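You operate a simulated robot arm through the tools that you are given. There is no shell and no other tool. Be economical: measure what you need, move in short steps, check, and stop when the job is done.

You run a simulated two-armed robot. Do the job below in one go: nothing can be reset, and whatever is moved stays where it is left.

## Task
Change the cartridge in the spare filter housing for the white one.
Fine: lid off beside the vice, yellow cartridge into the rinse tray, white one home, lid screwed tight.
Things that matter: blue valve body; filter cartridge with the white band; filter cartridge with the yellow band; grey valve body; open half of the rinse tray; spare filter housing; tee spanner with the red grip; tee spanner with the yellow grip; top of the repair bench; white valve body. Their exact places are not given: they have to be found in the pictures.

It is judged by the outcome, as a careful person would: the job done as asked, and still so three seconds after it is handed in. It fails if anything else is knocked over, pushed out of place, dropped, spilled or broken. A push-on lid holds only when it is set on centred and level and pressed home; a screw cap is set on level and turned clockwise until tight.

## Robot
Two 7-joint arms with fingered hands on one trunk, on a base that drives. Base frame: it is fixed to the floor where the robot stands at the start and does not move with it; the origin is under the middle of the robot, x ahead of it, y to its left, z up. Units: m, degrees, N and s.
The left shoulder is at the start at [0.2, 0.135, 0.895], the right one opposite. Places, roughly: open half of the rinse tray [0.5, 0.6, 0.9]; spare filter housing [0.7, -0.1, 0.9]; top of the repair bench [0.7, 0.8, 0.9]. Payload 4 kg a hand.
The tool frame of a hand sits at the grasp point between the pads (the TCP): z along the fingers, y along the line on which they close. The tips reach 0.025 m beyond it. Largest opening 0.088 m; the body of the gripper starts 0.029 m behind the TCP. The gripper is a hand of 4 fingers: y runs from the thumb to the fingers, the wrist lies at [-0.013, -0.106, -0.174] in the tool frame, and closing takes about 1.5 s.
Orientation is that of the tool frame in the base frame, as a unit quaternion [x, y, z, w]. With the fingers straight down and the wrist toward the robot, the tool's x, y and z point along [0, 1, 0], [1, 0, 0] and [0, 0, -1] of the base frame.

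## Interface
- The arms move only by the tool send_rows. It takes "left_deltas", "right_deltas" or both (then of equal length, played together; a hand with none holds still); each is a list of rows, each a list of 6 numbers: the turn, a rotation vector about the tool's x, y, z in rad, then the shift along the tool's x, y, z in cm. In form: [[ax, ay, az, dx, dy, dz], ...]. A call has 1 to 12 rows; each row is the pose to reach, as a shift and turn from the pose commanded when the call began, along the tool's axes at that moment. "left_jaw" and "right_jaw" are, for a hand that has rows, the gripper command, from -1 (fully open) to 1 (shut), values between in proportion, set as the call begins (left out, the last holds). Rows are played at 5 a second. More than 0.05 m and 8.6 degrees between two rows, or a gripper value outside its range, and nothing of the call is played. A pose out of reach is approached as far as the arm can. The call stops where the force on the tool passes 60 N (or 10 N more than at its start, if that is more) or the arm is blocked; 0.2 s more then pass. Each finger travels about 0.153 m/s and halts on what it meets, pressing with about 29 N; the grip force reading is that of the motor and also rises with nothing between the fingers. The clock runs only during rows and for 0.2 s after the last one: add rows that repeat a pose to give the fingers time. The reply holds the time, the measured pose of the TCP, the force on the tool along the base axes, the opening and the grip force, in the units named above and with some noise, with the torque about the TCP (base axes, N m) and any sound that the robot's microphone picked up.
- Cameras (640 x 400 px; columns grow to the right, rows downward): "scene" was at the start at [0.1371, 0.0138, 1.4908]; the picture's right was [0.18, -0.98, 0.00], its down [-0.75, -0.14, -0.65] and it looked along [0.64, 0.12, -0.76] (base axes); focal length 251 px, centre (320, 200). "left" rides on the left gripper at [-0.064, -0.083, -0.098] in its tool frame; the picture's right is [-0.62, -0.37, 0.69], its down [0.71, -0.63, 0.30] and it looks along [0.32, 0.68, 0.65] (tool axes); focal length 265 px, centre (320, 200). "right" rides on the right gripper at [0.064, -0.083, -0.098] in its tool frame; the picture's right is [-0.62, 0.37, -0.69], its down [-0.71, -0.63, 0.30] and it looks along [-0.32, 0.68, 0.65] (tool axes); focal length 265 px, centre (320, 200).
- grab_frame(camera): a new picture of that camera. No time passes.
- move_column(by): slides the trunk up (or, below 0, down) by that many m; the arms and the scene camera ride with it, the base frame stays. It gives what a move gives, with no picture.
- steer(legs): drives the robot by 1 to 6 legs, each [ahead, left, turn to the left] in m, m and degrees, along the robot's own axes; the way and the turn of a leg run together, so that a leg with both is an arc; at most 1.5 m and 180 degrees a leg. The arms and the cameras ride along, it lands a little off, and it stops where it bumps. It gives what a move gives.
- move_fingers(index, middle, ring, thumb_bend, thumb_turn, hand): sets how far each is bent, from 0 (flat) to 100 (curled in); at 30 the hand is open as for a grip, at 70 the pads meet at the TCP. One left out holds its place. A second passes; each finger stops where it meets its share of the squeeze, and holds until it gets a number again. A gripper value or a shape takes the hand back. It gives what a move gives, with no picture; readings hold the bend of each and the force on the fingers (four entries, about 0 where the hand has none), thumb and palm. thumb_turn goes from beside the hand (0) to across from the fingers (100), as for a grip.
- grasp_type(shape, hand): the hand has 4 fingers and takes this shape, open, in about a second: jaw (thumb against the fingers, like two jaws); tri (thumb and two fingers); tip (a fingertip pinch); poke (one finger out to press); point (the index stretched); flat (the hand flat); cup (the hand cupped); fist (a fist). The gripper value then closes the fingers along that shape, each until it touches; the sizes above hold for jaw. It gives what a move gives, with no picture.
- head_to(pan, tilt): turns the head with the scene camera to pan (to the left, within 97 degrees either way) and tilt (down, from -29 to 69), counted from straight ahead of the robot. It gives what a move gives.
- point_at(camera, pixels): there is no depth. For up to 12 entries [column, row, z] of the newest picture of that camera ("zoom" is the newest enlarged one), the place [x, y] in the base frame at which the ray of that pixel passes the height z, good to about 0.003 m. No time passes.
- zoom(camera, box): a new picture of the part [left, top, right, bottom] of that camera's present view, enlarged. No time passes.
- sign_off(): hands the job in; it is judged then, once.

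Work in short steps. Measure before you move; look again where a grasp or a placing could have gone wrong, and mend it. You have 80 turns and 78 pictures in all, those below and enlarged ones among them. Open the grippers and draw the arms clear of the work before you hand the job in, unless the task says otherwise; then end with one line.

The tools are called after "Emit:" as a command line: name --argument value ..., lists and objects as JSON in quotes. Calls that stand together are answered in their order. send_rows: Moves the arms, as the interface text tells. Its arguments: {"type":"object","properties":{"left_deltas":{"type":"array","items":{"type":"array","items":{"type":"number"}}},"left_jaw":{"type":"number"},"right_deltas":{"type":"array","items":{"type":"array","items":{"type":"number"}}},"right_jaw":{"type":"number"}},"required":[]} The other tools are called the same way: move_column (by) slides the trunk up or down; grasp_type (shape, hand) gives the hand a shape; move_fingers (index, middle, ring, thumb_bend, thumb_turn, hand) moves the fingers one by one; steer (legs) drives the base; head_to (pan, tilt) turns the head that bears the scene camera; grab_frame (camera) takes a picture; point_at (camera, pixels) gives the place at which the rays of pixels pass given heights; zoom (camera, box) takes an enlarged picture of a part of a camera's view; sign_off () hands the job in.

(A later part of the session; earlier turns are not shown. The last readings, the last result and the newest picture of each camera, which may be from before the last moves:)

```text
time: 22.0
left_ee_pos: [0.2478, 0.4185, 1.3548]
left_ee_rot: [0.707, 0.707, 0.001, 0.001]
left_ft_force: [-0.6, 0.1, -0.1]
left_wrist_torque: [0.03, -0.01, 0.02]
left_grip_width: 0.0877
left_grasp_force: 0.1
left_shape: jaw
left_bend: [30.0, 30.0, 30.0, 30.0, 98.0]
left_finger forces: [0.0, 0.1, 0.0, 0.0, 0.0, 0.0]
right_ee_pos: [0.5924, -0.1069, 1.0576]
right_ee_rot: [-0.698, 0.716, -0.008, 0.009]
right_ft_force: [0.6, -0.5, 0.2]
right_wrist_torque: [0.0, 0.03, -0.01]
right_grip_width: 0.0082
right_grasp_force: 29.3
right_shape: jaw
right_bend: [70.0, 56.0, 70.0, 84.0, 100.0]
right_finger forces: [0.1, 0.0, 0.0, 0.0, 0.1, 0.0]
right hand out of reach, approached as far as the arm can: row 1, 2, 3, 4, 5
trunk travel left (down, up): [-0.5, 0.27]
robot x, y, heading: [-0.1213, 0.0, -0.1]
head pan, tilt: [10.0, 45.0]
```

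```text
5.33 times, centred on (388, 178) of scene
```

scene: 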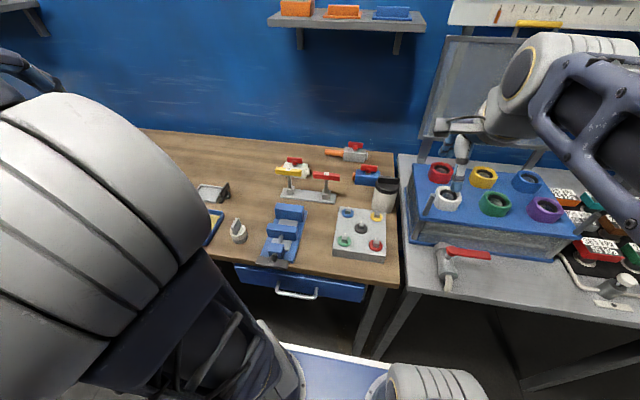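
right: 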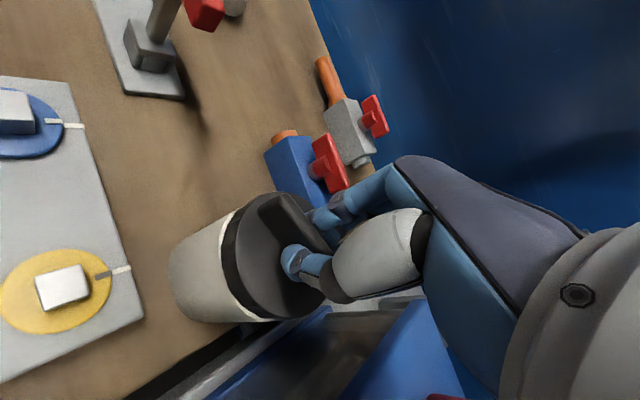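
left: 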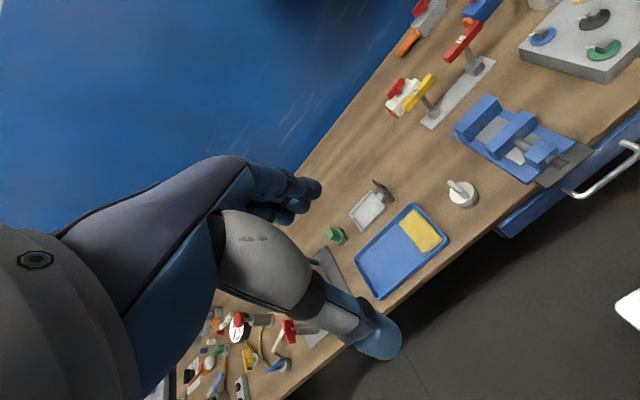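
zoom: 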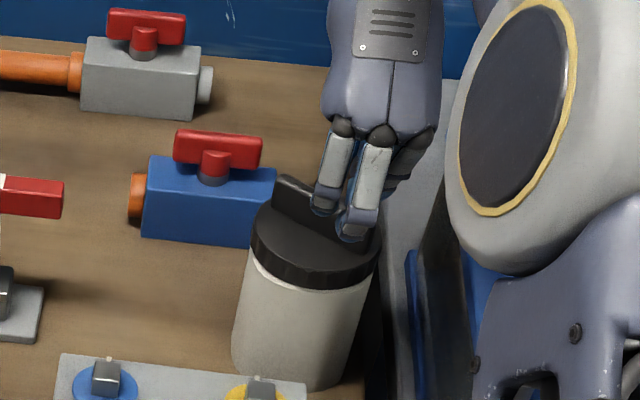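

Lid is intact with its bar now turned about 150°. I unwind the hand above the housing, opening it, toward about −30° from default for a fresh grip.

Emit:
send_rows --right_deltas '[[0, 0, 0.14, 0, 0, -1], [0, 0, 0.28, 0, 0, -1], [0, 0, 0.42, 0, 0, -1], [0, 0, 0.56, 0, 0, -1], [0, 0, 0.7, 0, 0, -1], [0, 0, 0.84, 0, 0, -1], [0, 0, 0.98, 0, 0, -1], [0, 0, 1.12, 0, 0, -1], [0, 0, 1.26, 0, 0, -1], [0, 0, 1.4, 0, 0, -1], [0, 0, 1.54, 0, 0, -1], [0, 0, 1.68, 0, 0, -1]]' --right_jaw -1

Emit:
send_rows --right_deltas '[[0, 0, 0.14, 0, 0, 0], [0, 0, 0.28, 0, 0, 0], [0, 0, 0.42, 0, 0, 0], [0, 0, 0.56, 0, 0, 0], [0, 0, 0.7, 0, 0, 0], [0, 0, 0.84, 0, 0, 0], [0, 0, 0.98, 0, 0, 0], [0, 0, 1.12, 0, 0, 0], [0, 0, 1.26, 0, 0, 0], [0, 0, 1.4, 0, 0, 0], [0, 0, 1.46, 0, 0, 0], [0, 0, 1.46, 0, 0, 0]]'

Emit:
zoom --camera "scene" --box '[340, 140, 436, 215]'

Emit:
point_at --camera "zoom" --pixels '[[280, 183, 0.988], [372, 240, 0.988], [326, 210, 0.988], [265, 250, 0.967], [380, 250, 0.967]]'

```text
time: 24.6
left_ee_pos: [0.2464, 0.4192, 1.3552]
left_ee_rot: [0.707, 0.707, 0.0, 0.0]
left_ft_force: [0.7, -0.4, 0.4]
left_wrist_torque: [-0.01, 0.02, -0.02]
left_grip_width: 0.0877
left_grasp_force: 0.0
left_shape: jaw
left_bend: [30.0, 30.0, 30.0, 30.0, 98.0]
left_finger forces: [0.1, 0.0, 0.1, 0.1, 0.0, 0.1]
right_ee_pos: [0.5938, -0.1067, 1.0687]
right_ee_rot: [0.067, 0.998, 0.001, -0.001]
right_ft_force: [0.1, -1.0, 0.8]
right_wrist_torque: [0.03, -0.04, 0.01]
right_grip_width: 0.0877
right_grasp_force: 0.1
right_shape: jaw
right_bend: [30.0, 30.0, 30.0, 30.0, 98.0]
right_finger forces: [0.0, 0.1, 0.0, 0.0, 0.0, 0.0]
right hand out of reach, approached as far as the arm can: row 1
trunk travel left (down, up): [-0.5, 0.27]
robot x, y, heading: [-0.1211, 0.0013, -0.2]
head pan, tilt: [10.0, 45.0]
```

```text
time: 27.2
left_ee_pos: [0.2476, 0.4184, 1.3555]
left_ee_rot: [0.707, 0.707, 0.0, 0.0]
left_ft_force: [-0.1, -1.0, -0.5]
left_wrist_torque: [-0.01, -0.02, -0.01]
left_grip_width: 0.0879
left_grasp_force: 0.0
left_shape: jaw
left_bend: [30.0, 30.0, 30.0, 30.0, 98.0]
left_finger forces: [0.0, 0.1, 0.0, 0.0, 0.0, 0.0]
right_ee_pos: [0.5926, -0.1072, 1.0681]
right_ee_rot: [0.715, 0.699, 0.0, 0.0]
right_ft_force: [0.0, -0.5, 0.5]
right_wrist_torque: [0.01, -0.01, 0.01]
right_grip_width: 0.0876
right_grasp_force: 0.1
right_shape: jaw
right_bend: [30.0, 30.0, 30.0, 30.0, 98.0]
right_finger forces: [0.0, 0.1, 0.0, 0.0, 0.0, 0.1]
trunk travel left (down, up): [-0.5, 0.27]
robot x, y, heading: [-0.1172, -0.0013, 0.1]
head pan, tilt: [10.0, 45.0]
```

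```text
5.33 times, centred on (388, 178) of scene
```

zoom: 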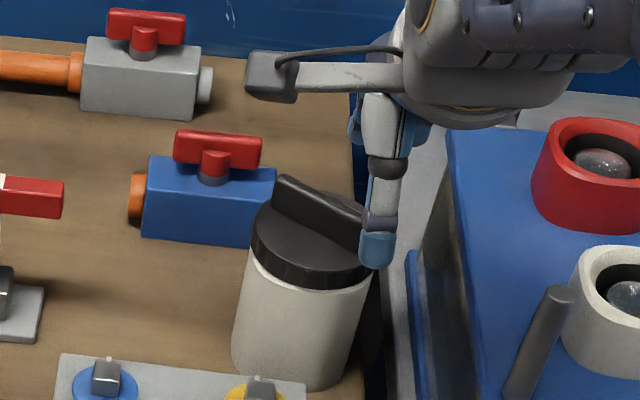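

```text
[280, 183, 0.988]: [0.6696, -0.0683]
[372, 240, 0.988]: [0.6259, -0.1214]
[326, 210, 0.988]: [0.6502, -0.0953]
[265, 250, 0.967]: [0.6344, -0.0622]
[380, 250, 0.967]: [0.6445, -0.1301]
```

Bar now runs at ~50° from x (lid turned ~140°). I turn the hand 38° clockwise over the lid centre (0.656, -0.096), staying high first.

Emit:
send_rows --right_deltas '[[0, 0, 0.13, 0.3, 1.5, 0], [0, 0, 0.26, 0.6, 3, 0], [0, 0, 0.39, 0.9, 4.5, 0], [0, 0, 0.52, 1.27, 6.3, 0], [0, 0, 0.66, 1.27, 6.3, 0], [0, 0, 0.66, 1.27, 6.3, 2], [0, 0, 0.66, 1.27, 6.3, 4], [0, 0, 0.66, 1.27, 6.3, 5], [0, 0, 0.66, 1.27, 6.3, 5]]'

Emit:
zoom --camera "scene" --box '[340, 140, 436, 215]'

Emit:
grab_frame --camera "right"

```text
time: 29.2
left_ee_pos: [0.2475, 0.4184, 1.3554]
left_ee_rot: [0.707, 0.707, 0.0, 0.0]
left_ft_force: [-0.1, -0.5, -0.2]
left_wrist_torque: [0.04, 0.03, -0.01]
left_grip_width: 0.0879
left_grasp_force: 0.0
left_shape: jaw
left_bend: [30.0, 30.0, 30.0, 30.0, 98.0]
left_finger forces: [0.0, 0.1, 0.1, 0.0, 0.0, 0.1]
right_ee_pos: [0.657, -0.094, 1.0181]
right_ee_rot: [0.903, 0.431, 0.0, 0.0]
right_ft_force: [0.6, 0.3, -0.7]
right_wrist_torque: [-0.02, 0.01, -0.01]
right_grip_width: 0.0874
right_grasp_force: 0.1
right_shape: jaw
right_bend: [30.0, 30.0, 30.0, 30.0, 98.0]
right_finger forces: [0.0, 0.0, 0.0, 0.0, 0.0, 0.0]
trunk travel left (down, up): [-0.5, 0.27]
robot x, y, heading: [-0.1218, -0.0017, -0.0]
head pan, tilt: [10.0, 45.0]
```

```text
5.33 times, centred on (388, 178) of scene
```

zoom: 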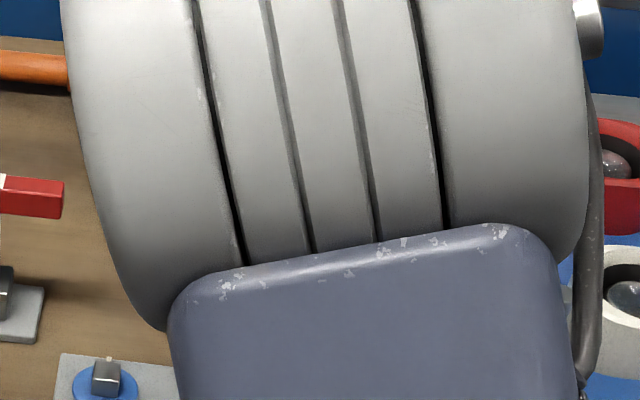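

```text
42 pictures are left
```

right: 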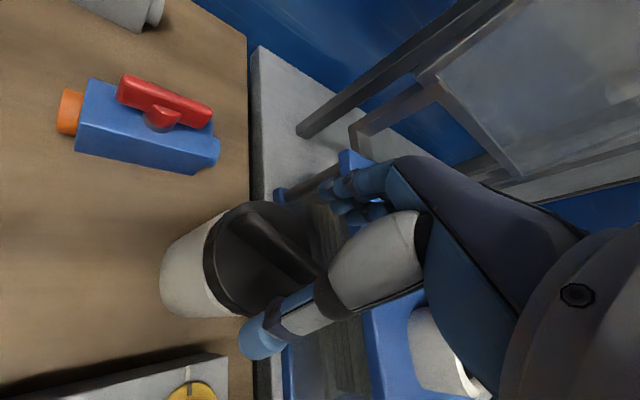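

The bar sits between the fingers as in the first grasp. I lower 2.4 cm and close.

Emit:
send_rows --right_deltas '[[0, 0, 0, 0, 0, 0.8], [0, 0, 0, 0, 0, 1.6], [0, 0, 0, 0, 0, 2.4], [0, 0, 0, 0, 0, 2.4]]'

Emit:
send_rows --right_deltas '[[0, 0, 0, 0, 0, 0], [0, 0, 0, 0, 0, 0], [0, 0, 0, 0, 0, 0], [0, 0, 0, 0, 0, 0], [0, 0, 0, 0, 0, 0], [0, 0, 0, 0, 0, 0], [0, 0, 0, 0, 0, 0], [0, 0, 0, 0, 0, 0]]' --right_jaw 1

Emit:
send_rows --right_deltas '[[0, 0, -0.13, 0, 0, 0], [0, 0, -0.26, 0, 0, 0], [0, 0, -0.39, 0, 0, 0], [0, 0, -0.52, 0, 0, -0.05], [0, 0, -0.65, 0, 0, -0.05], [0, 0, -0.78, 0, 0, -0.1], [0, 0, -0.91, 0, 0, -0.1], [0, 0, -1.04, 0, 0, -0.1], [0, 0, -1.17, 0, 0, -0.15], [0, 0, -1.3, 0, 0, -0.15], [0, 0, -1.43, 0, 0, -0.2], [0, 0, -1.57, 0, 0, -0.2]]'

Emit:
zoom --camera "scene" --box '[340, 140, 436, 215]'

```text
time: 30.2
left_ee_pos: [0.247, 0.4181, 1.3554]
left_ee_rot: [0.707, 0.707, 0.0, 0.0]
left_ft_force: [0.4, -1.4, -0.2]
left_wrist_torque: [0.03, 0.01, 0.0]
left_grip_width: 0.0879
left_grasp_force: 0.1
left_shape: jaw
left_bend: [30.0, 30.0, 30.0, 30.0, 98.0]
left_finger forces: [0.0, 0.0, 0.0, 0.1, 0.0, 0.1]
right_ee_pos: [0.6555, -0.0951, 0.9946]
right_ee_rot: [0.902, 0.431, -0.001, -0.001]
right_ft_force: [-0.4, 0.6, 0.4]
right_wrist_torque: [0.01, 0.03, 0.02]
right_grip_width: 0.0874
right_grasp_force: 0.2
right_shape: jaw
right_bend: [30.0, 30.0, 30.0, 30.0, 98.0]
right_finger forces: [0.0, 0.0, 0.1, 0.0, 0.0, 0.1]
trunk travel left (down, up): [-0.5, 0.27]
robot x, y, heading: [-0.1195, -0.0006, 0.2]
head pan, tilt: [10.0, 45.0]
```

```text
time: 32.0
left_ee_pos: [0.2481, 0.4186, 1.3548]
left_ee_rot: [0.708, 0.707, 0.0, 0.0]
left_ft_force: [0.3, -0.4, 0.4]
left_wrist_torque: [0.01, 0.03, 0.0]
left_grip_width: 0.0877
left_grasp_force: 0.1
left_shape: jaw
left_bend: [30.0, 30.0, 30.0, 30.0, 98.0]
left_finger forces: [0.1, 0.1, 0.1, 0.0, 0.0, 0.1]
right_ee_pos: [0.6565, -0.0944, 0.9938]
right_ee_rot: [0.903, 0.429, 0.0, -0.001]
right_ft_force: [-0.2, -0.4, -0.3]
right_wrist_torque: [-0.02, -0.03, 0.02]
right_grip_width: 0.0039
right_grasp_force: 29.2
right_shape: jaw
right_bend: [71.0, 63.0, 61.0, 70.0, 100.0]
right_finger forces: [15.9, 7.2, 3.4, 0.0, 26.2, 0.0]
trunk travel left (down, up): [-0.5, 0.27]
robot x, y, heading: [-0.1192, -0.0005, 0.2]
head pan, tilt: [10.0, 45.0]
```

```text
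time: 34.6
left_ee_pos: [0.2479, 0.4191, 1.3561]
left_ee_rot: [0.707, 0.707, 0.0, 0.001]
left_ft_force: [-0.5, -0.1, 0.4]
left_wrist_torque: [0.03, 0.01, -0.01]
left_grip_width: 0.0875
left_grasp_force: 0.0
left_shape: jaw
left_bend: [30.0, 30.0, 30.0, 30.0, 98.0]
left_finger forces: [0.0, 0.0, 0.1, 0.1, 0.1, 0.0]
right_ee_pos: [0.6558, -0.0939, 0.9956]
right_ee_rot: [0.333, 0.943, 0.0, 0.0]
right_ft_force: [0.2, -0.5, -0.6]
right_wrist_torque: [-0.01, -0.01, 0.0]
right_grip_width: 0.0035
right_grasp_force: 29.2
right_shape: jaw
right_bend: [71.0, 72.0, 70.0, 71.0, 99.0]
right_finger forces: [20.6, 4.6, 1.4, 0.1, 26.6, 0.1]
trunk travel left (down, up): [-0.5, 0.27]
robot x, y, heading: [-0.1207, 0.0018, -0.0]
head pan, tilt: [10.0, 45.0]
```

```text
5.33 times, centred on (388, 178) of scene
```

zoom: 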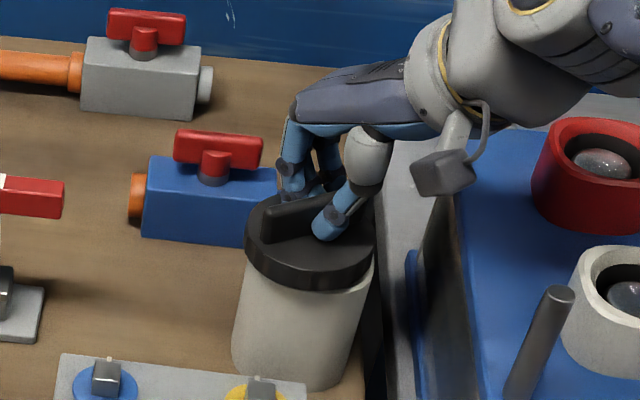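

The lid turned along another 90° and now looks shifted slightly and free (forces near zero). I lift 4 cm and look.

Emit:
send_rows --right_deltas '[[0, 0, 0, 0, 0, -0.5], [0, 0, 0, 0, 0, -1.5], [0, 0, 0, 0, 0, -2.5], [0, 0, 0, 0, 0, -4], [0, 0, 0, 0, 0, -4]]'

Emit:
zoom --camera "scene" --box '[340, 140, 436, 215]'

```text
time: 35.8
left_ee_pos: [0.2475, 0.4181, 1.3552]
left_ee_rot: [0.707, 0.708, 0.001, 0.0]
left_ft_force: [-0.4, -0.1, -0.3]
left_wrist_torque: [-0.02, 0.02, 0.01]
left_grip_width: 0.0878
left_grasp_force: 0.0
left_shape: jaw
left_bend: [30.0, 30.0, 30.0, 30.0, 98.0]
left_finger forces: [0.0, 0.1, 0.0, 0.0, 0.0, 0.0]
right_ee_pos: [0.6571, -0.0949, 1.0367]
right_ee_rot: [0.334, 0.943, 0.0, 0.0]
right_ft_force: [-0.2, -0.4, -0.4]
right_wrist_torque: [0.01, 0.02, 0.0]
right_grip_width: 0.0032
right_grasp_force: 29.5
right_shape: jaw
right_bend: [71.0, 72.0, 70.0, 71.0, 99.0]
right_finger forces: [20.9, 4.7, 1.2, 0.1, 26.7, 0.1]
trunk travel left (down, up): [-0.5, 0.27]
robot x, y, heading: [-0.1197, -0.0009, 0.0]
head pan, tilt: [10.0, 45.0]
```

```text
5.33 times, centred on (388, 178) of scene
```

zoom: 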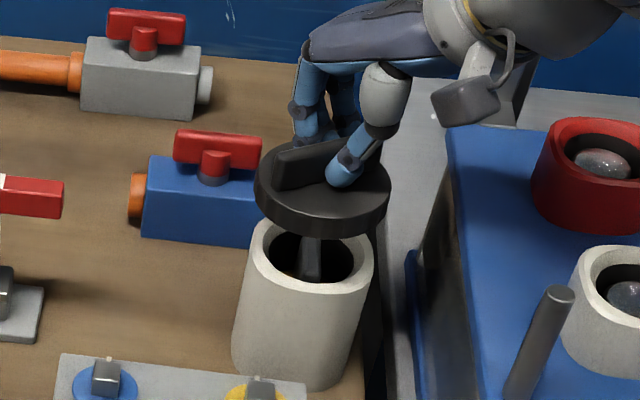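

The lid is off cleanly, and the old cartridge's fin shows in the housing's mouth. I measure the bench height and the free space around the vice.

Emit:
point_at --camera "scene" --pixels '[[260.7, 255.7, 0.8], [260.7, 255.7, 0.9], [223.7, 212, 0.8], [223.7, 212, 0.9], [307.5, 210, 0.86], [292.5, 262.5, 0.86], [334, 256.5, 0.86], [339.4, 207, 0.9], [275, 213, 0.86], [281, 200, 0.86], [399, 280, 0.86], [390, 155, 0.86]]'

Emit:
point_at --camera "left" --pixels '[[523, 184, 0.8], [523, 184, 0.9], [411, 205, 0.8], [411, 205, 0.9], [448, 238, 0.86], [366, 300, 0.86], [355, 262, 0.86], [453, 128, 0.86], [421, 127, 0.86], [380, 184, 0.87], [435, 245, 0.86]]'

```text
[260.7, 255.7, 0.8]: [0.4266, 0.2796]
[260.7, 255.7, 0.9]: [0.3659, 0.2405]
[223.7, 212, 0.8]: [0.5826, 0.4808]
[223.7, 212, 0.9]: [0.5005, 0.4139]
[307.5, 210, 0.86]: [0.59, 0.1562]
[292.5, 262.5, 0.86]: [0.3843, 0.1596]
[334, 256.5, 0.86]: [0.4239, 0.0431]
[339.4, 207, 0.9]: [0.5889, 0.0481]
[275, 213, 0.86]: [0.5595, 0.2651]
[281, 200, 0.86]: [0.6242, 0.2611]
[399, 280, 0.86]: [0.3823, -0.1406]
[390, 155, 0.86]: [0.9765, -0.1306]
```

```text
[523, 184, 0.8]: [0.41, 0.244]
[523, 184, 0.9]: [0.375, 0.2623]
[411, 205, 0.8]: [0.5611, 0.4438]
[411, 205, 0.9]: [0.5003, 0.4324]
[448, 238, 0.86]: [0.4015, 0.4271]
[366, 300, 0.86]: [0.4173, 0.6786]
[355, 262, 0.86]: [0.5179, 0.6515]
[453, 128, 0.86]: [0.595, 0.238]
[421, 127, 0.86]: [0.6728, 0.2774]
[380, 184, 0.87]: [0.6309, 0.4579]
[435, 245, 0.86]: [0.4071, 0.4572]
```

Bench top is about z 0.857; the gap between vice (y ≥ 0.157) and puck plate (y ≤ 0.045) takes the 8 cm lid at (0.52, 0.102). I raise, carry the lid there and turn the hand back to default.

Emit:
send_rows --right_deltas '[[0, 0, 0, 0, 0, -3], [0, 0, 0, 0, 0, -7], [0, 0, 0.11, 2.9, 0.84, -7], [0, 0, 0.22, 5.8, 1.68, -7], [0, 0, 0.33, 8.7, 2.5, -7], [0, 0, 0.44, 11.5, 3.35, -7], [0, 0, 0.55, 14.4, 4.2, -7], [0, 0, 0.66, 17.3, 5, -7], [0, 0, 0.78, 20.2, 5.9, -7], [0, 0, 0.89, 23.04, 6.69, -7], [0, 0, 0.89, 23.04, 6.69, -4], [0, 0, 0.89, 23.04, 6.69, -4]]'

Emit:
zoom --camera "scene" --box '[240, 140, 432, 260]'

Emit:
grab_frame --camera "right"

```text
time: 38.4
left_ee_pos: [0.2475, 0.4183, 1.3555]
left_ee_rot: [0.707, 0.707, 0.0, 0.0]
left_ft_force: [0.9, -0.4, 1.6]
left_wrist_torque: [-0.01, -0.02, 0.01]
left_grip_width: 0.0875
left_grasp_force: 0.0
left_shape: jaw
left_bend: [30.0, 30.0, 30.0, 30.0, 98.0]
left_finger forces: [0.0, 0.0, 0.0, 0.0, 0.1, 0.0]
right_ee_pos: [0.5191, 0.1013, 1.0766]
right_ee_rot: [0.707, 0.707, -0.001, 0.0]
right_ft_force: [-0.5, 0.1, -0.4]
right_wrist_torque: [0.0, 0.0, 0.0]
right_grip_width: 0.0037
right_grasp_force: 28.8
right_shape: jaw
right_bend: [71.0, 72.0, 70.0, 71.0, 99.0]
right_finger forces: [21.0, 4.8, 1.1, 0.0, 26.8, 0.0]
trunk travel left (down, up): [-0.5, 0.27]
robot x, y, heading: [-0.1171, -0.0014, -0.0]
head pan, tilt: [10.0, 45.0]
```

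```text
3.33 times, centred on (336, 200) of scene
```

zoom: 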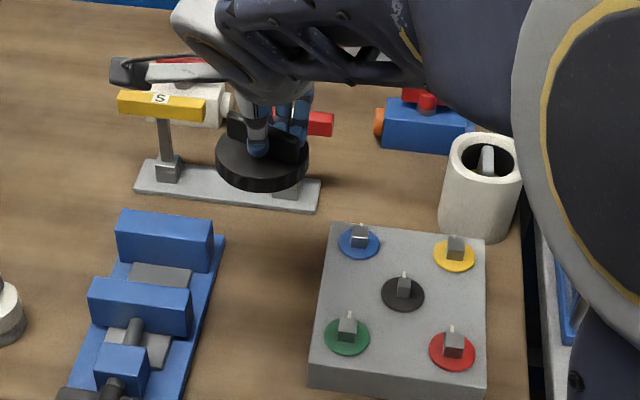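

```text
38 pictures are left
```

right: 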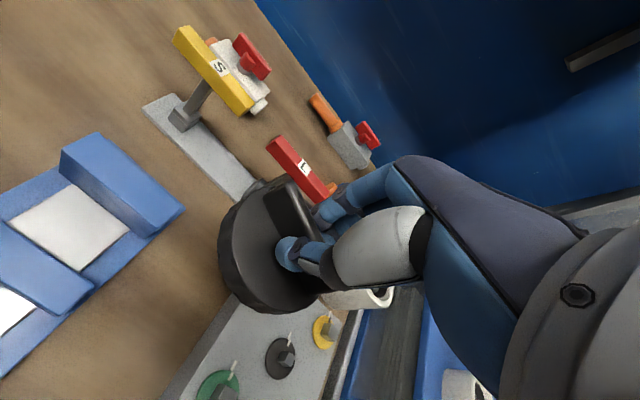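

Lid is held level. I check where it will land relative to the vice base, plate and spanner stand.

Emit:
point_at --camera "zoom" --pixels '[[215, 160, 1.045], [308, 160, 1.045], [262, 190, 1.03], [225, 237, 0.862], [185, 398, 0.862], [310, 388, 0.858], [330, 223, 0.9], [135, 190, 0.86], [318, 212, 0.86], [309, 362, 0.9]]'

```text
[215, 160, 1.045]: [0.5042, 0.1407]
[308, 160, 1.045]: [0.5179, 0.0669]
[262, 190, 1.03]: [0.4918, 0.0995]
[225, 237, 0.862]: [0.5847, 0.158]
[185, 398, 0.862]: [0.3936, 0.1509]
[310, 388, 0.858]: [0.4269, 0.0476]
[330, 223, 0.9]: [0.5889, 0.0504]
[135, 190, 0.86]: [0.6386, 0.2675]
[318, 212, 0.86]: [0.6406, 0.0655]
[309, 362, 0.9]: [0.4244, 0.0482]
```

Centred to within 3 mm; there's room. I lower 14.5 cm, then finer.

Emit:
send_rows --right_deltas '[[0, 0, 0, -0.2, 0, 3], [0, 0, 0, -0.3, 0, 6], [0, 0, 0, -0.3, 0, 9], [0, 0, 0, -0.3, 0, 12], [0, 0, 0, -0.3, 0, 13.5], [0, 0, 0, -0.3, 0, 14.5], [0, 0, 0, -0.3, 0, 14.5]]'

Emit:
send_rows --right_deltas '[[0, 0, 0, 0, 0, 0.3], [0, 0, 0, 0, 0, 0.6], [0, 0, 0, 0, 0, 0.9], [0, 0, 0, 0, 0, 1.2], [0, 0, 0, 0, 0, 1.2]]'

Emit:
zoom --camera "scene" --box '[240, 160, 400, 260]'

```text
time: 40.0
left_ee_pos: [0.2483, 0.4195, 1.3557]
left_ee_rot: [0.707, 0.707, 0.0, 0.0]
left_ft_force: [-0.3, -0.2, 0.6]
left_wrist_torque: [0.0, 0.0, 0.01]
left_grip_width: 0.0877
left_grasp_force: 0.0
left_shape: jaw
left_bend: [30.0, 30.0, 30.0, 30.0, 98.0]
left_finger forces: [0.1, 0.0, 0.1, 0.1, 0.0, 0.1]
right_ee_pos: [0.52, 0.0992, 0.9315]
right_ee_rot: [0.707, 0.707, 0.0, 0.0]
right_ft_force: [-0.5, -0.1, -1.0]
right_wrist_torque: [0.01, 0.01, 0.02]
right_grip_width: 0.0036
right_grasp_force: 28.9
right_shape: jaw
right_bend: [71.0, 72.0, 70.0, 71.0, 99.0]
right_finger forces: [21.0, 4.8, 1.1, 0.0, 26.9, 0.0]
trunk travel left (down, up): [-0.5, 0.27]
robot x, y, heading: [-0.1192, -0.0005, -0.1]
head pan, tilt: [10.0, 45.0]
```

```text
time: 41.2
left_ee_pos: [0.2464, 0.4184, 1.3547]
left_ee_rot: [0.707, 0.707, 0.0, 0.001]
left_ft_force: [-0.6, 0.2, 0.1]
left_wrist_torque: [0.0, -0.02, -0.01]
left_grip_width: 0.0876
left_grasp_force: 0.1
left_shape: jaw
left_bend: [30.0, 30.0, 30.0, 30.0, 98.0]
left_finger forces: [0.0, 0.0, 0.1, 0.0, 0.0, 0.0]
right_ee_pos: [0.5185, 0.0992, 0.9197]
right_ee_rot: [0.707, 0.707, -0.001, 0.0]
right_ft_force: [-1.3, -0.7, 0.8]
right_wrist_torque: [0.0, 0.02, -0.01]
right_grip_width: 0.0034
right_grasp_force: 29.3
right_shape: jaw
right_bend: [71.0, 72.0, 70.0, 71.0, 99.0]
right_finger forces: [21.0, 4.8, 1.0, 0.0, 26.8, 0.0]
trunk travel left (down, up): [-0.5, 0.27]
robot x, y, heading: [-0.1209, 0.002, -0.3]
head pan, tilt: [10.0, 45.0]
```

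```text
4.00 times, centred on (320, 210) of scene
```

zoom: 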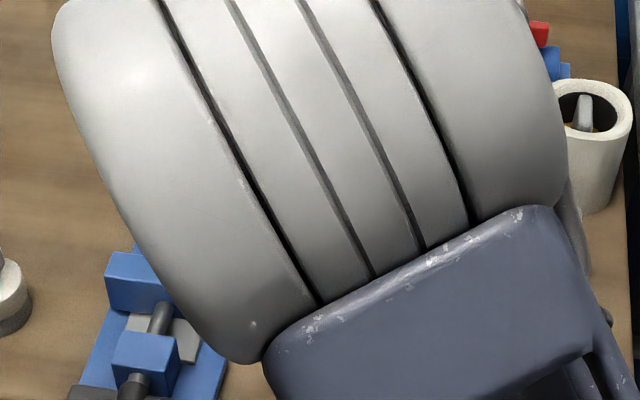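

The arm hides it from the head; no contact yet. I go down in 2 mm steps until the force shows contact.

Emit:
send_rows --right_deltas '[[0, 0, 0, 0, 0, 0.2], [0, 0, 0, 0, 0, 0.4], [0, 0, 0, 0, 0, 0.6], [0, 0, 0, 0, 0, 0.6]]'

Emit:
send_rows --right_deltas '[[0, 0, 0, 0, 0, 0.2], [0, 0, 0, 0, 0, 0.4], [0, 0, 0, 0, 0, 0.4]]'

Emit:
grab_frame --camera "right"

```text
time: 42.2
left_ee_pos: [0.2477, 0.4184, 1.3551]
left_ee_rot: [0.707, 0.707, 0.0, 0.0]
left_ft_force: [0.2, -0.6, 0.5]
left_wrist_torque: [0.02, -0.01, 0.01]
left_grip_width: 0.0877
left_grasp_force: 0.1
left_shape: jaw
left_bend: [30.0, 30.0, 30.0, 30.0, 98.0]
left_finger forces: [0.0, 0.0, 0.0, 0.1, 0.0, 0.1]
right_ee_pos: [0.5188, 0.0989, 0.9137]
right_ee_rot: [0.708, 0.706, 0.0, 0.0]
right_ft_force: [-0.6, -0.3, 0.5]
right_wrist_torque: [0.03, -0.02, 0.01]
right_grip_width: 0.0036
right_grasp_force: 28.8
right_shape: jaw
right_bend: [71.0, 72.0, 70.0, 71.0, 99.0]
right_finger forces: [21.0, 4.9, 1.0, 0.0, 26.9, 0.0]
trunk travel left (down, up): [-0.5, 0.27]
robot x, y, heading: [-0.1212, 0.0006, -0.1]
head pan, tilt: [10.0, 45.0]
```

```text
time: 43.0
left_ee_pos: [0.2482, 0.418, 1.355]
left_ee_rot: [0.707, 0.707, 0.001, 0.0]
left_ft_force: [-0.4, 0.5, 0.7]
left_wrist_torque: [-0.01, -0.04, 0.04]
left_grip_width: 0.0878
left_grasp_force: 0.1
left_shape: jaw
left_bend: [30.0, 30.0, 30.0, 30.0, 98.0]
left_finger forces: [0.0, 0.1, 0.1, 0.0, 0.0, 0.0]
right_ee_pos: [0.5203, 0.1001, 0.9094]
right_ee_rot: [0.707, 0.707, 0.0, 0.0]
right_ft_force: [1.1, 0.0, -1.1]
right_wrist_torque: [0.04, -0.03, -0.01]
right_grip_width: 0.0033
right_grasp_force: 29.1
right_shape: jaw
right_bend: [71.0, 72.0, 70.0, 71.0, 99.0]
right_finger forces: [20.9, 4.8, 1.1, 0.1, 26.9, 0.2]
trunk travel left (down, up): [-0.5, 0.27]
robot x, y, heading: [-0.1229, -0.0001, 0.0]
head pan, tilt: [10.0, 45.0]
```

```text
36 pictures are left
```

right: 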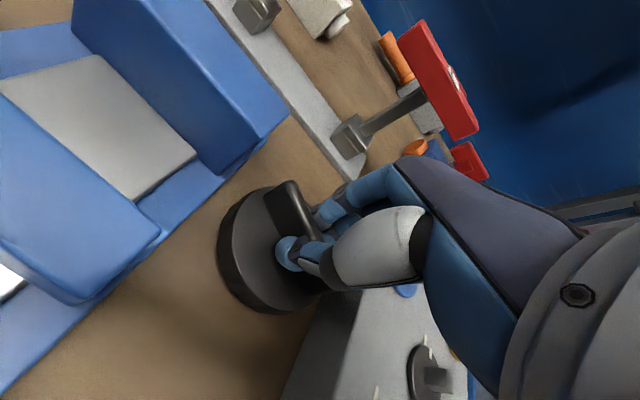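

Clear of the vice and plate. I continue down in small steps.

Emit:
send_rows --right_deltas '[[0, 0, 0, 0, 0, 0.2], [0, 0, 0, 0, 0, 0.4], [0, 0, 0, 0, 0, 0.4]]'

Emit:
send_rows --right_deltas '[[0, 0, 0, 0, 0, 0.2], [0, 0, 0, 0, 0, 0.2]]'

```text
time: 43.8
left_ee_pos: [0.2466, 0.4183, 1.3561]
left_ee_rot: [0.707, 0.707, 0.0, 0.0]
left_ft_force: [0.6, 0.6, 0.0]
left_wrist_torque: [0.04, -0.02, 0.0]
left_grip_width: 0.0878
left_grasp_force: 0.0
left_shape: jaw
left_bend: [30.0, 30.0, 30.0, 30.0, 98.0]
left_finger forces: [0.1, 0.1, 0.0, 0.1, 0.0, 0.1]
right_ee_pos: [0.5208, 0.0996, 0.9061]
right_ee_rot: [0.707, 0.707, 0.0, 0.0]
right_ft_force: [-0.7, -0.2, 0.8]
right_wrist_torque: [0.0, -0.01, 0.01]
right_grip_width: 0.0036
right_grasp_force: 29.3
right_shape: jaw
right_bend: [71.0, 72.0, 70.0, 71.0, 99.0]
right_finger forces: [21.0, 4.8, 1.0, 0.0, 26.9, 0.1]
trunk travel left (down, up): [-0.5, 0.27]
robot x, y, heading: [-0.1237, 0.0003, -0.0]
head pan, tilt: [10.0, 45.0]
```

```text
time: 44.4
left_ee_pos: [0.2481, 0.4182, 1.3545]
left_ee_rot: [0.707, 0.707, 0.0, 0.0]
left_ft_force: [0.4, -0.5, -0.6]
left_wrist_torque: [-0.03, 0.02, 0.02]
left_grip_width: 0.0878
left_grasp_force: 0.1
left_shape: jaw
left_bend: [30.0, 30.0, 30.0, 30.0, 98.0]
left_finger forces: [0.1, 0.1, 0.0, 0.0, 0.1, 0.0]
right_ee_pos: [0.519, 0.0999, 0.9042]
right_ee_rot: [0.707, 0.707, -0.001, 0.0]
right_ft_force: [-0.2, 0.0, 1.4]
right_wrist_torque: [-0.02, -0.04, 0.01]
right_grip_width: 0.0035
right_grasp_force: 29.3
right_shape: jaw
right_bend: [71.0, 72.0, 70.0, 71.0, 99.0]
right_finger forces: [21.1, 4.7, 1.0, 0.0, 27.2, 0.1]
trunk travel left (down, up): [-0.5, 0.27]
robot x, y, heading: [-0.1206, 0.0003, 0.1]
head pan, tilt: [10.0, 45.0]
```

Still no clear contact at 0.904; continue in steps.

Emit:
send_rows --right_deltas '[[0, 0, 0, 0, 0, 0.2], [0, 0, 0, 0, 0, 0.3], [0, 0, 0, 0, 0, 0.3]]'

Emit:
send_rows --right_deltas '[[0, 0, 0, 0, 0, 0.2], [0, 0, 0, 0, 0, 0.2]]'

Emit:
zoom --camera "right" --box '[160, 140, 416, 330]'

```text
time: 45.2
left_ee_pos: [0.2476, 0.4183, 1.3541]
left_ee_rot: [0.707, 0.708, 0.0, 0.0]
left_ft_force: [-0.2, 0.3, -0.1]
left_wrist_torque: [-0.03, 0.02, 0.03]
left_grip_width: 0.0879
left_grasp_force: 0.0
left_shape: jaw
left_bend: [30.0, 30.0, 30.0, 30.0, 98.0]
left_finger forces: [0.0, 0.0, 0.1, 0.1, 0.0, 0.0]
right_ee_pos: [0.52, 0.0992, 0.9014]
right_ee_rot: [0.707, 0.707, 0.001, -0.001]
right_ft_force: [-3.5, 0.0, 17.7]
right_wrist_torque: [0.07, -0.14, 0.07]
right_grip_width: 0.0038
right_grasp_force: 28.8
right_shape: jaw
right_bend: [71.0, 73.0, 70.0, 71.0, 99.0]
right_finger forces: [25.1, 5.3, 1.0, 0.1, 30.2, 0.0]
trunk travel left (down, up): [-0.5, 0.27]
robot x, y, heading: [-0.1194, -0.0028, 0.1]
head pan, tilt: [10.0, 45.0]
```

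```text
time: 45.8
left_ee_pos: [0.2458, 0.4185, 1.3564]
left_ee_rot: [0.707, 0.707, 0.0, 0.001]
left_ft_force: [0.6, 0.8, 0.4]
left_wrist_torque: [0.05, 0.01, -0.01]
left_grip_width: 0.0875
left_grasp_force: 0.1
left_shape: jaw
left_bend: [30.0, 30.0, 30.0, 30.0, 98.0]
left_finger forces: [0.1, 0.0, 0.0, 0.1, 0.1, 0.1]
right_ee_pos: [0.5202, 0.1001, 0.901]
right_ee_rot: [0.707, 0.707, 0.003, 0.001]
right_ft_force: [-2.1, -1.8, 43.7]
right_wrist_torque: [0.2, -0.35, 0.01]
right_grip_width: 0.0046
right_grasp_force: 28.7
right_shape: jaw
right_bend: [72.0, 73.0, 70.0, 71.0, 99.0]
right_finger forces: [44.2, 4.8, 1.1, 0.1, 33.8, 0.0]
trunk travel left (down, up): [-0.5, 0.27]
robot x, y, heading: [-0.1189, -0.0004, 0.2]
head pan, tilt: [10.0, 45.0]
```

```text
2.11 times, centred on (288, 235) of right
```

zoom: 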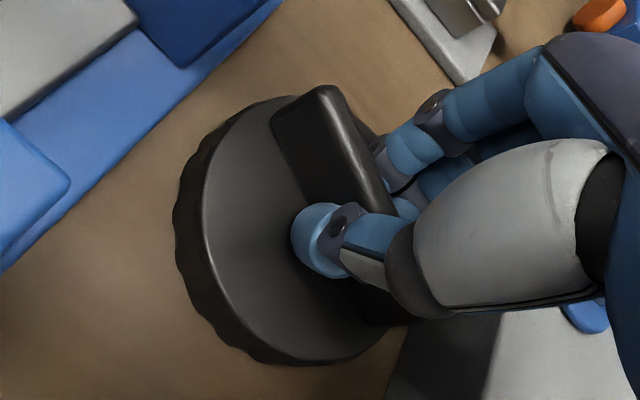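

The lid stands on the bench (44 N press). I relieve, open the hand, and rise straight up.

Emit:
send_rows --right_deltas '[[0, 0, 0, 0, 0, -0.3], [0, 0, 0, 0, 0, -0.3]]'

Emit:
send_rows --right_deltas '[[0, 0, 0, 0, 0, 0], [0, 0, 0, 0, 0, 0], [0, 0, 0, 0, 0, 0], [0, 0, 0, 0, 0, 0], [0, 0, 0, 0, 0, 0], [0, 0, 0, 0, 0, 0], [0, 0, 0, 0, 0, -3], [0, 0, 0, 0, 0, -7], [0, 0, 0, 0, 0, -11], [0, 0, 0, 0, 0, -15], [0, 0, 0, 0, 0, -19], [0, 0, 0, 0, 0, -23]]' --right_jaw -1

Emit:
send_rows --right_deltas '[[0, 0, 0, -4, -1, -1], [0, 0, 0, -8, -2, -2], [0, 0, 0, -12, -3, -3], [0, 0, 0, -16, -4, -4], [0, 0, 0, -20, -5, -5], [0, 0, 0, -24, -7, -6], [0, 0, 0, -28, -9, -7], [0, 0, 0, -32, -11, -8], [0, 0, 0, -36, -13, -9], [0, 0, 0, -40, -15, -10], [0, 0, 0, -44, -17, -10], [0, 0, 0, -44, -17, -10]]'

Emit:
grab_frame --camera "scene"

Emit:
zoom --camera "scene" --box '[280, 140, 424, 260]'

```text
time: 46.4
left_ee_pos: [0.2478, 0.4188, 1.3558]
left_ee_rot: [0.707, 0.708, 0.0, 0.001]
left_ft_force: [0.1, -0.4, 0.4]
left_wrist_torque: [0.03, -0.01, 0.01]
left_grip_width: 0.0878
left_grasp_force: 0.1
left_shape: jaw
left_bend: [30.0, 30.0, 30.0, 30.0, 98.0]
left_finger forces: [0.1, 0.0, 0.0, 0.1, 0.1, 0.1]
right_ee_pos: [0.5208, 0.0992, 0.9019]
right_ee_rot: [0.707, 0.707, 0.0, 0.0]
right_ft_force: [4.6, -0.7, 25.0]
right_wrist_torque: [0.11, -0.36, 0.01]
right_grip_width: 0.0049
right_grasp_force: 29.2
right_shape: jaw
right_bend: [72.0, 73.0, 70.0, 72.0, 99.0]
right_finger forces: [33.3, 6.1, 1.7, 0.1, 27.7, 0.0]
trunk travel left (down, up): [-0.5, 0.27]
robot x, y, heading: [-0.1164, -0.0005, 0.1]
head pan, tilt: [10.0, 45.0]
```

```text
time: 49.0
left_ee_pos: [0.2462, 0.4174, 1.3556]
left_ee_rot: [0.707, 0.707, 0.0, 0.0]
left_ft_force: [-0.1, 0.6, -0.1]
left_wrist_torque: [-0.03, -0.01, -0.02]
left_grip_width: 0.0879
left_grasp_force: 0.1
left_shape: jaw
left_bend: [30.0, 30.0, 30.0, 30.0, 98.0]
left_finger forces: [0.0, 0.1, 0.0, 0.1, 0.0, 0.0]
right_ee_pos: [0.5189, 0.0964, 1.1308]
right_ee_rot: [0.707, 0.708, 0.001, 0.0]
right_ft_force: [-0.1, 0.2, -0.5]
right_wrist_torque: [-0.02, 0.0, -0.01]
right_grip_width: 0.0874
right_grasp_force: 0.0
right_shape: jaw
right_bend: [30.0, 30.0, 30.0, 30.0, 98.0]
right_finger forces: [0.1, 0.1, 0.0, 0.0, 0.0, 0.0]
trunk travel left (down, up): [-0.5, 0.27]
robot x, y, heading: [-0.1196, 0.0022, -0.3]
head pan, tilt: [10.0, 45.0]
```

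```text
time: 51.6
left_ee_pos: [0.248, 0.4188, 1.355]
left_ee_rot: [0.707, 0.707, 0.0, 0.0]
left_ft_force: [-0.3, 0.0, -0.3]
left_wrist_torque: [0.05, 0.01, 0.01]
left_grip_width: 0.0875
left_grasp_force: 0.0
left_shape: jaw
left_bend: [30.0, 30.0, 30.0, 30.0, 98.0]
left_finger forces: [0.0, 0.1, 0.0, 0.0, 0.0, 0.0]
right_ee_pos: [0.3499, -0.3415, 1.2336]
right_ee_rot: [0.707, 0.707, 0.0, 0.0]
right_ft_force: [0.8, 0.6, -0.4]
right_wrist_torque: [0.0, -0.03, 0.07]
right_grip_width: 0.0879
right_grasp_force: 0.1
right_shape: jaw
right_bend: [30.0, 30.0, 30.0, 30.0, 98.0]
right_finger forces: [0.1, 0.0, 0.0, 0.0, 0.1, 0.0]
trunk travel left (down, up): [-0.5, 0.27]
robot x, y, heading: [-0.1184, -0.0016, 0.1]
head pan, tilt: [10.0, 45.0]
```

```text
34 pictures are left
```

scene: 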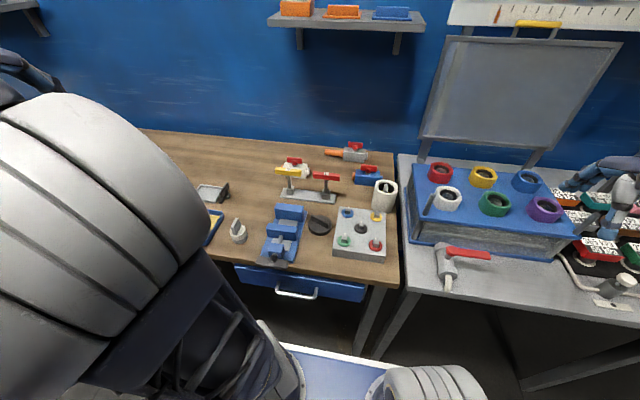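

```text
3.33 times, centred on (352, 200) of scene
```

zoom: 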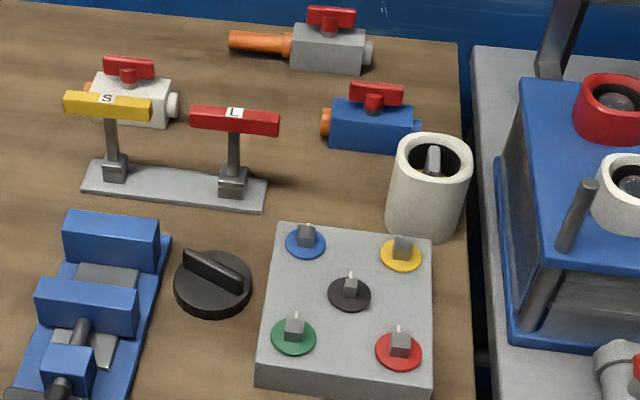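

Lid rests upright next to the vice, nothing else touched. The old cartridge's fin appears edge-on, roughly along x, so I bring the left hand over with the wrist turned to the left (90° clockwise) for a closer look.

Emit:
send_rows --left_deltas '[[0, 0, 0.13, -3, 2.9, 1.7], [0, 0, 0.26, -6.1, 5.9, 3.4], [0, 0, 0.39, -9.2, 8.8, 5.1], [0, 0, 0.52, -12.3, 11.7, 6.8], [0, 0, 0.65, -15.3, 14.7, 8.5], [0, 0, 0.78, -18.4, 17.6, 10.3], [0, 0, 0.91, -21.5, 20.5, 12], [0, 0, 1.04, -24.5, 23.5, 13.7], [0, 0, 1.17, -27.6, 26.4, 15.4], [0, 0, 1.3, -30.7, 29.3, 17], [0, 0, 1.44, -33.7, 32.3, 18.8], [0, 0, 1.57, -36.8, 35.2, 20.5]]' --left_jaw -1

Emit:
grab_frame --camera "left"

```text
time: 54.2
left_ee_pos: [0.5988, 0.0496, 1.1487]
left_ee_rot: [1.0, -0.001, 0.001, 0.0]
left_ft_force: [-0.3, 1.1, 0.1]
left_wrist_torque: [0.02, -0.03, 0.01]
left_grip_width: 0.0878
left_grasp_force: 0.1
left_shape: jaw
left_bend: [30.0, 30.0, 30.0, 30.0, 98.0]
left_finger forces: [0.0, 0.1, 0.0, 0.0, 0.1, 0.0]
right_ee_pos: [0.3502, -0.3405, 1.2336]
right_ee_rot: [0.707, 0.707, 0.0, 0.0]
right_ft_force: [0.1, 1.1, 0.1]
right_wrist_torque: [0.01, -0.01, 0.03]
right_grip_width: 0.0876
right_grasp_force: 0.1
right_shape: jaw
right_bend: [30.0, 30.0, 30.0, 30.0, 98.0]
right_finger forces: [0.0, 0.0, 0.1, 0.1, 0.0, 0.0]
trunk travel left (down, up): [-0.5, 0.27]
robot x, y, heading: [-0.1194, 0.0013, -0.2]
head pan, tilt: [10.0, 45.0]
```

```text
32 pictures are left
```

left: 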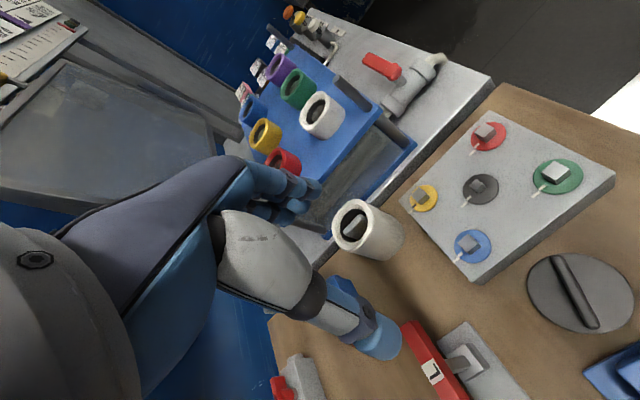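

The housing mouth with the fin shows at (355,228); zooming there to measure fin direction and rim.

Emit:
zoom --camera "left" --box '[315, 190, 411, 265]'

Emit:
point_at --camera "left" --pixels '[[347, 230, 0.945], [368, 215, 0.945], [334, 221, 0.945], [373, 228, 0.945]]'

Emit:
point_at --camera "scene" --pixels '[[376.5, 184, 0.945], [376.5, 184, 0.925], [376.3, 187.7, 0.945], [365, 191, 0.945], [387.5, 191, 0.945]]'

```text
5.33 times, centred on (363, 228) of left
```

zoom: 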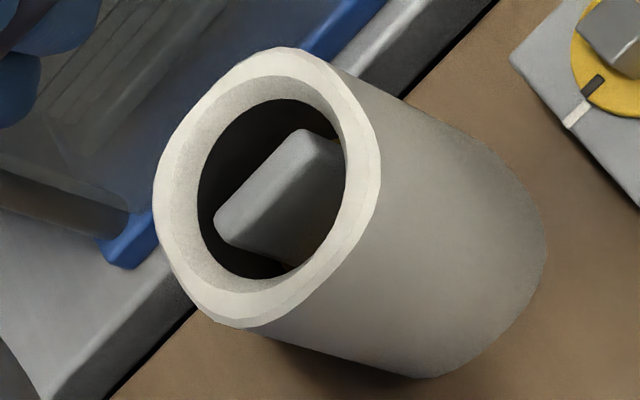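

```text
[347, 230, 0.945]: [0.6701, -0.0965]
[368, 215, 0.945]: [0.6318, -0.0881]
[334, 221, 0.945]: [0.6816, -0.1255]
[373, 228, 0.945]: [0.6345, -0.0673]
```

```text
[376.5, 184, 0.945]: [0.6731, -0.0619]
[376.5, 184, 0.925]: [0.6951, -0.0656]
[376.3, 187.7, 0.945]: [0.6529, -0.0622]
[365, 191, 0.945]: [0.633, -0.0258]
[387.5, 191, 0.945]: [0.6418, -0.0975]
```

Fin top is about flush with the rim, centred near (0.652, -0.094), running ~12° clockwise of x; the mouth is only ~5 cm wide. So I need the fingertip pinch; I set "tip" on the left hand and see how it looks.

Emit:
grasp_type --hand "left" --shape "tip"

Emit:
send_rows --left_deltas '[[0, 0, 0, 0, 0, 0], [0, 0, 0, 0, 0, 0], [0, 0, 0, 0, 0, 0], [0, 0, 0, 0, 0, 0]]' --left_jaw 0.3

Emit:
grab_frame --camera "left"

Emit:
zoom --camera "scene" --box '[280, 90, 440, 200]'

```text
time: 55.1
left_ee_pos: [0.5987, 0.051, 1.15]
left_ee_rot: [1.0, 0.001, 0.0, 0.0]
left_ft_force: [-0.8, 0.7, 0.1]
left_wrist_torque: [-0.02, 0.02, 0.01]
left_grip_width: 0.088
left_grasp_force: 0.1
left_shape: tip
left_bend: [30.0, 98.0, 99.0, 30.0, 98.0]
left_finger forces: [0.0, 0.1, 0.1, 0.0, 0.0, 0.0]
right_ee_pos: [0.3507, -0.3417, 1.2334]
right_ee_rot: [0.707, 0.707, 0.0, 0.0]
right_ft_force: [1.0, 0.6, -0.5]
right_wrist_torque: [0.03, -0.01, 0.0]
right_grip_width: 0.0876
right_grasp_force: 0.2
right_shape: jaw
right_bend: [30.0, 30.0, 30.0, 30.0, 98.0]
right_finger forces: [0.1, 0.0, 0.0, 0.1, 0.0, 0.1]
trunk travel left (down, up): [-0.5, 0.27]
robot x, y, heading: [-0.1192, 0.0007, -0.2]
head pan, tilt: [10.0, 45.0]
```

```text
time: 56.1
left_ee_pos: [0.5993, 0.0507, 1.1494]
left_ee_rot: [1.0, 0.0, 0.0, 0.0]
left_ft_force: [-0.2, 0.0, 0.3]
left_wrist_torque: [-0.02, 0.02, 0.0]
left_grip_width: 0.0311
left_grasp_force: 0.0
left_shape: tip
left_bend: [73.0, 98.0, 99.0, 73.0, 100.0]
left_finger forces: [0.1, 0.1, 0.0, 0.1, 0.0, 0.0]
right_ee_pos: [0.3502, -0.3411, 1.2325]
right_ee_rot: [0.708, 0.707, 0.0, 0.0]
right_ft_force: [1.2, -0.6, -0.4]
right_wrist_torque: [-0.01, 0.01, 0.01]
right_grip_width: 0.0877
right_grasp_force: 0.0
right_shape: jaw
right_bend: [30.0, 30.0, 30.0, 30.0, 98.0]
right_finger forces: [0.0, 0.0, 0.0, 0.1, 0.0, 0.1]
trunk travel left (down, up): [-0.5, 0.27]
robot x, y, heading: [-0.1225, -0.0002, 0.1]
head pan, tilt: [10.0, 45.0]
```

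```text
30 pictures are left
```

left: 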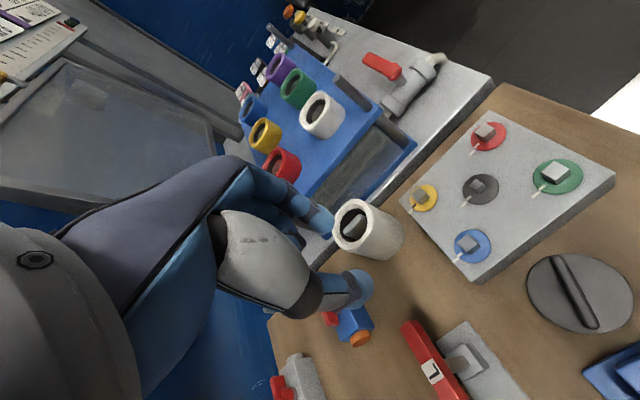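

```text
3.64 times, centred on (360, 145) of scene
```

zoom: 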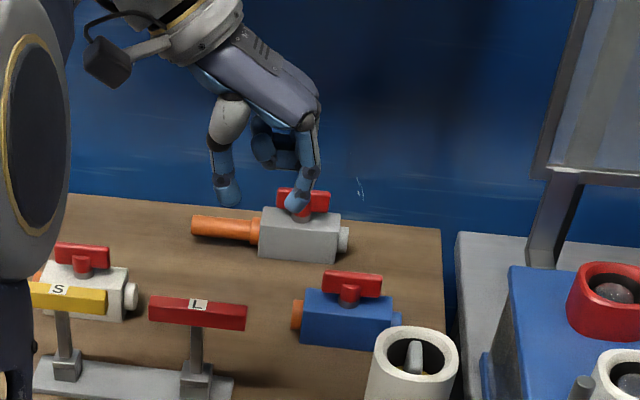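

The pinch tips show at scene-zoom (228,190) and (297,200). I check where the pinch centre really is relative to the TCP, and the mouth/fin position in the same picture.

Emit:
point_at --camera "zoom" --pixels '[[228, 197, 1.125], [297, 206, 1.125], [262, 200, 1.125], [388, 357, 0.948], [443, 357, 0.948], [372, 355, 0.948], [460, 358, 0.948], [414, 344, 0.948], [412, 370, 0.948]]'

Emit:
point_at --camera "left" --pixels '[[344.6, 230, 0.948], [361, 216, 0.948], [353.8, 225.9, 0.948], [332, 226, 0.948], [374, 222, 0.948], [338, 225, 1.125], [360, 275, 1.125]]'

```text
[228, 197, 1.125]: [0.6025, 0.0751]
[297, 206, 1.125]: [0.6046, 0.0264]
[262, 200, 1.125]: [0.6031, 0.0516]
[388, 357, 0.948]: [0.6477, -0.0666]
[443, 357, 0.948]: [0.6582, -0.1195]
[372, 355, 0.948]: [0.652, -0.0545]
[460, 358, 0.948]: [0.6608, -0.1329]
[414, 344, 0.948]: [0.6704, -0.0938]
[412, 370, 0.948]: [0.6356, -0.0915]
```

```text
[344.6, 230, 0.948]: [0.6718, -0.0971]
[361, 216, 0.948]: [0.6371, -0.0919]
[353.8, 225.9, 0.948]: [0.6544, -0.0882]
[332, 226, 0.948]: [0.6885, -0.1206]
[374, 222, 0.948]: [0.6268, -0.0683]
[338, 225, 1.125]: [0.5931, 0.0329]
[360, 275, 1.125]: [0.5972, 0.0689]
```

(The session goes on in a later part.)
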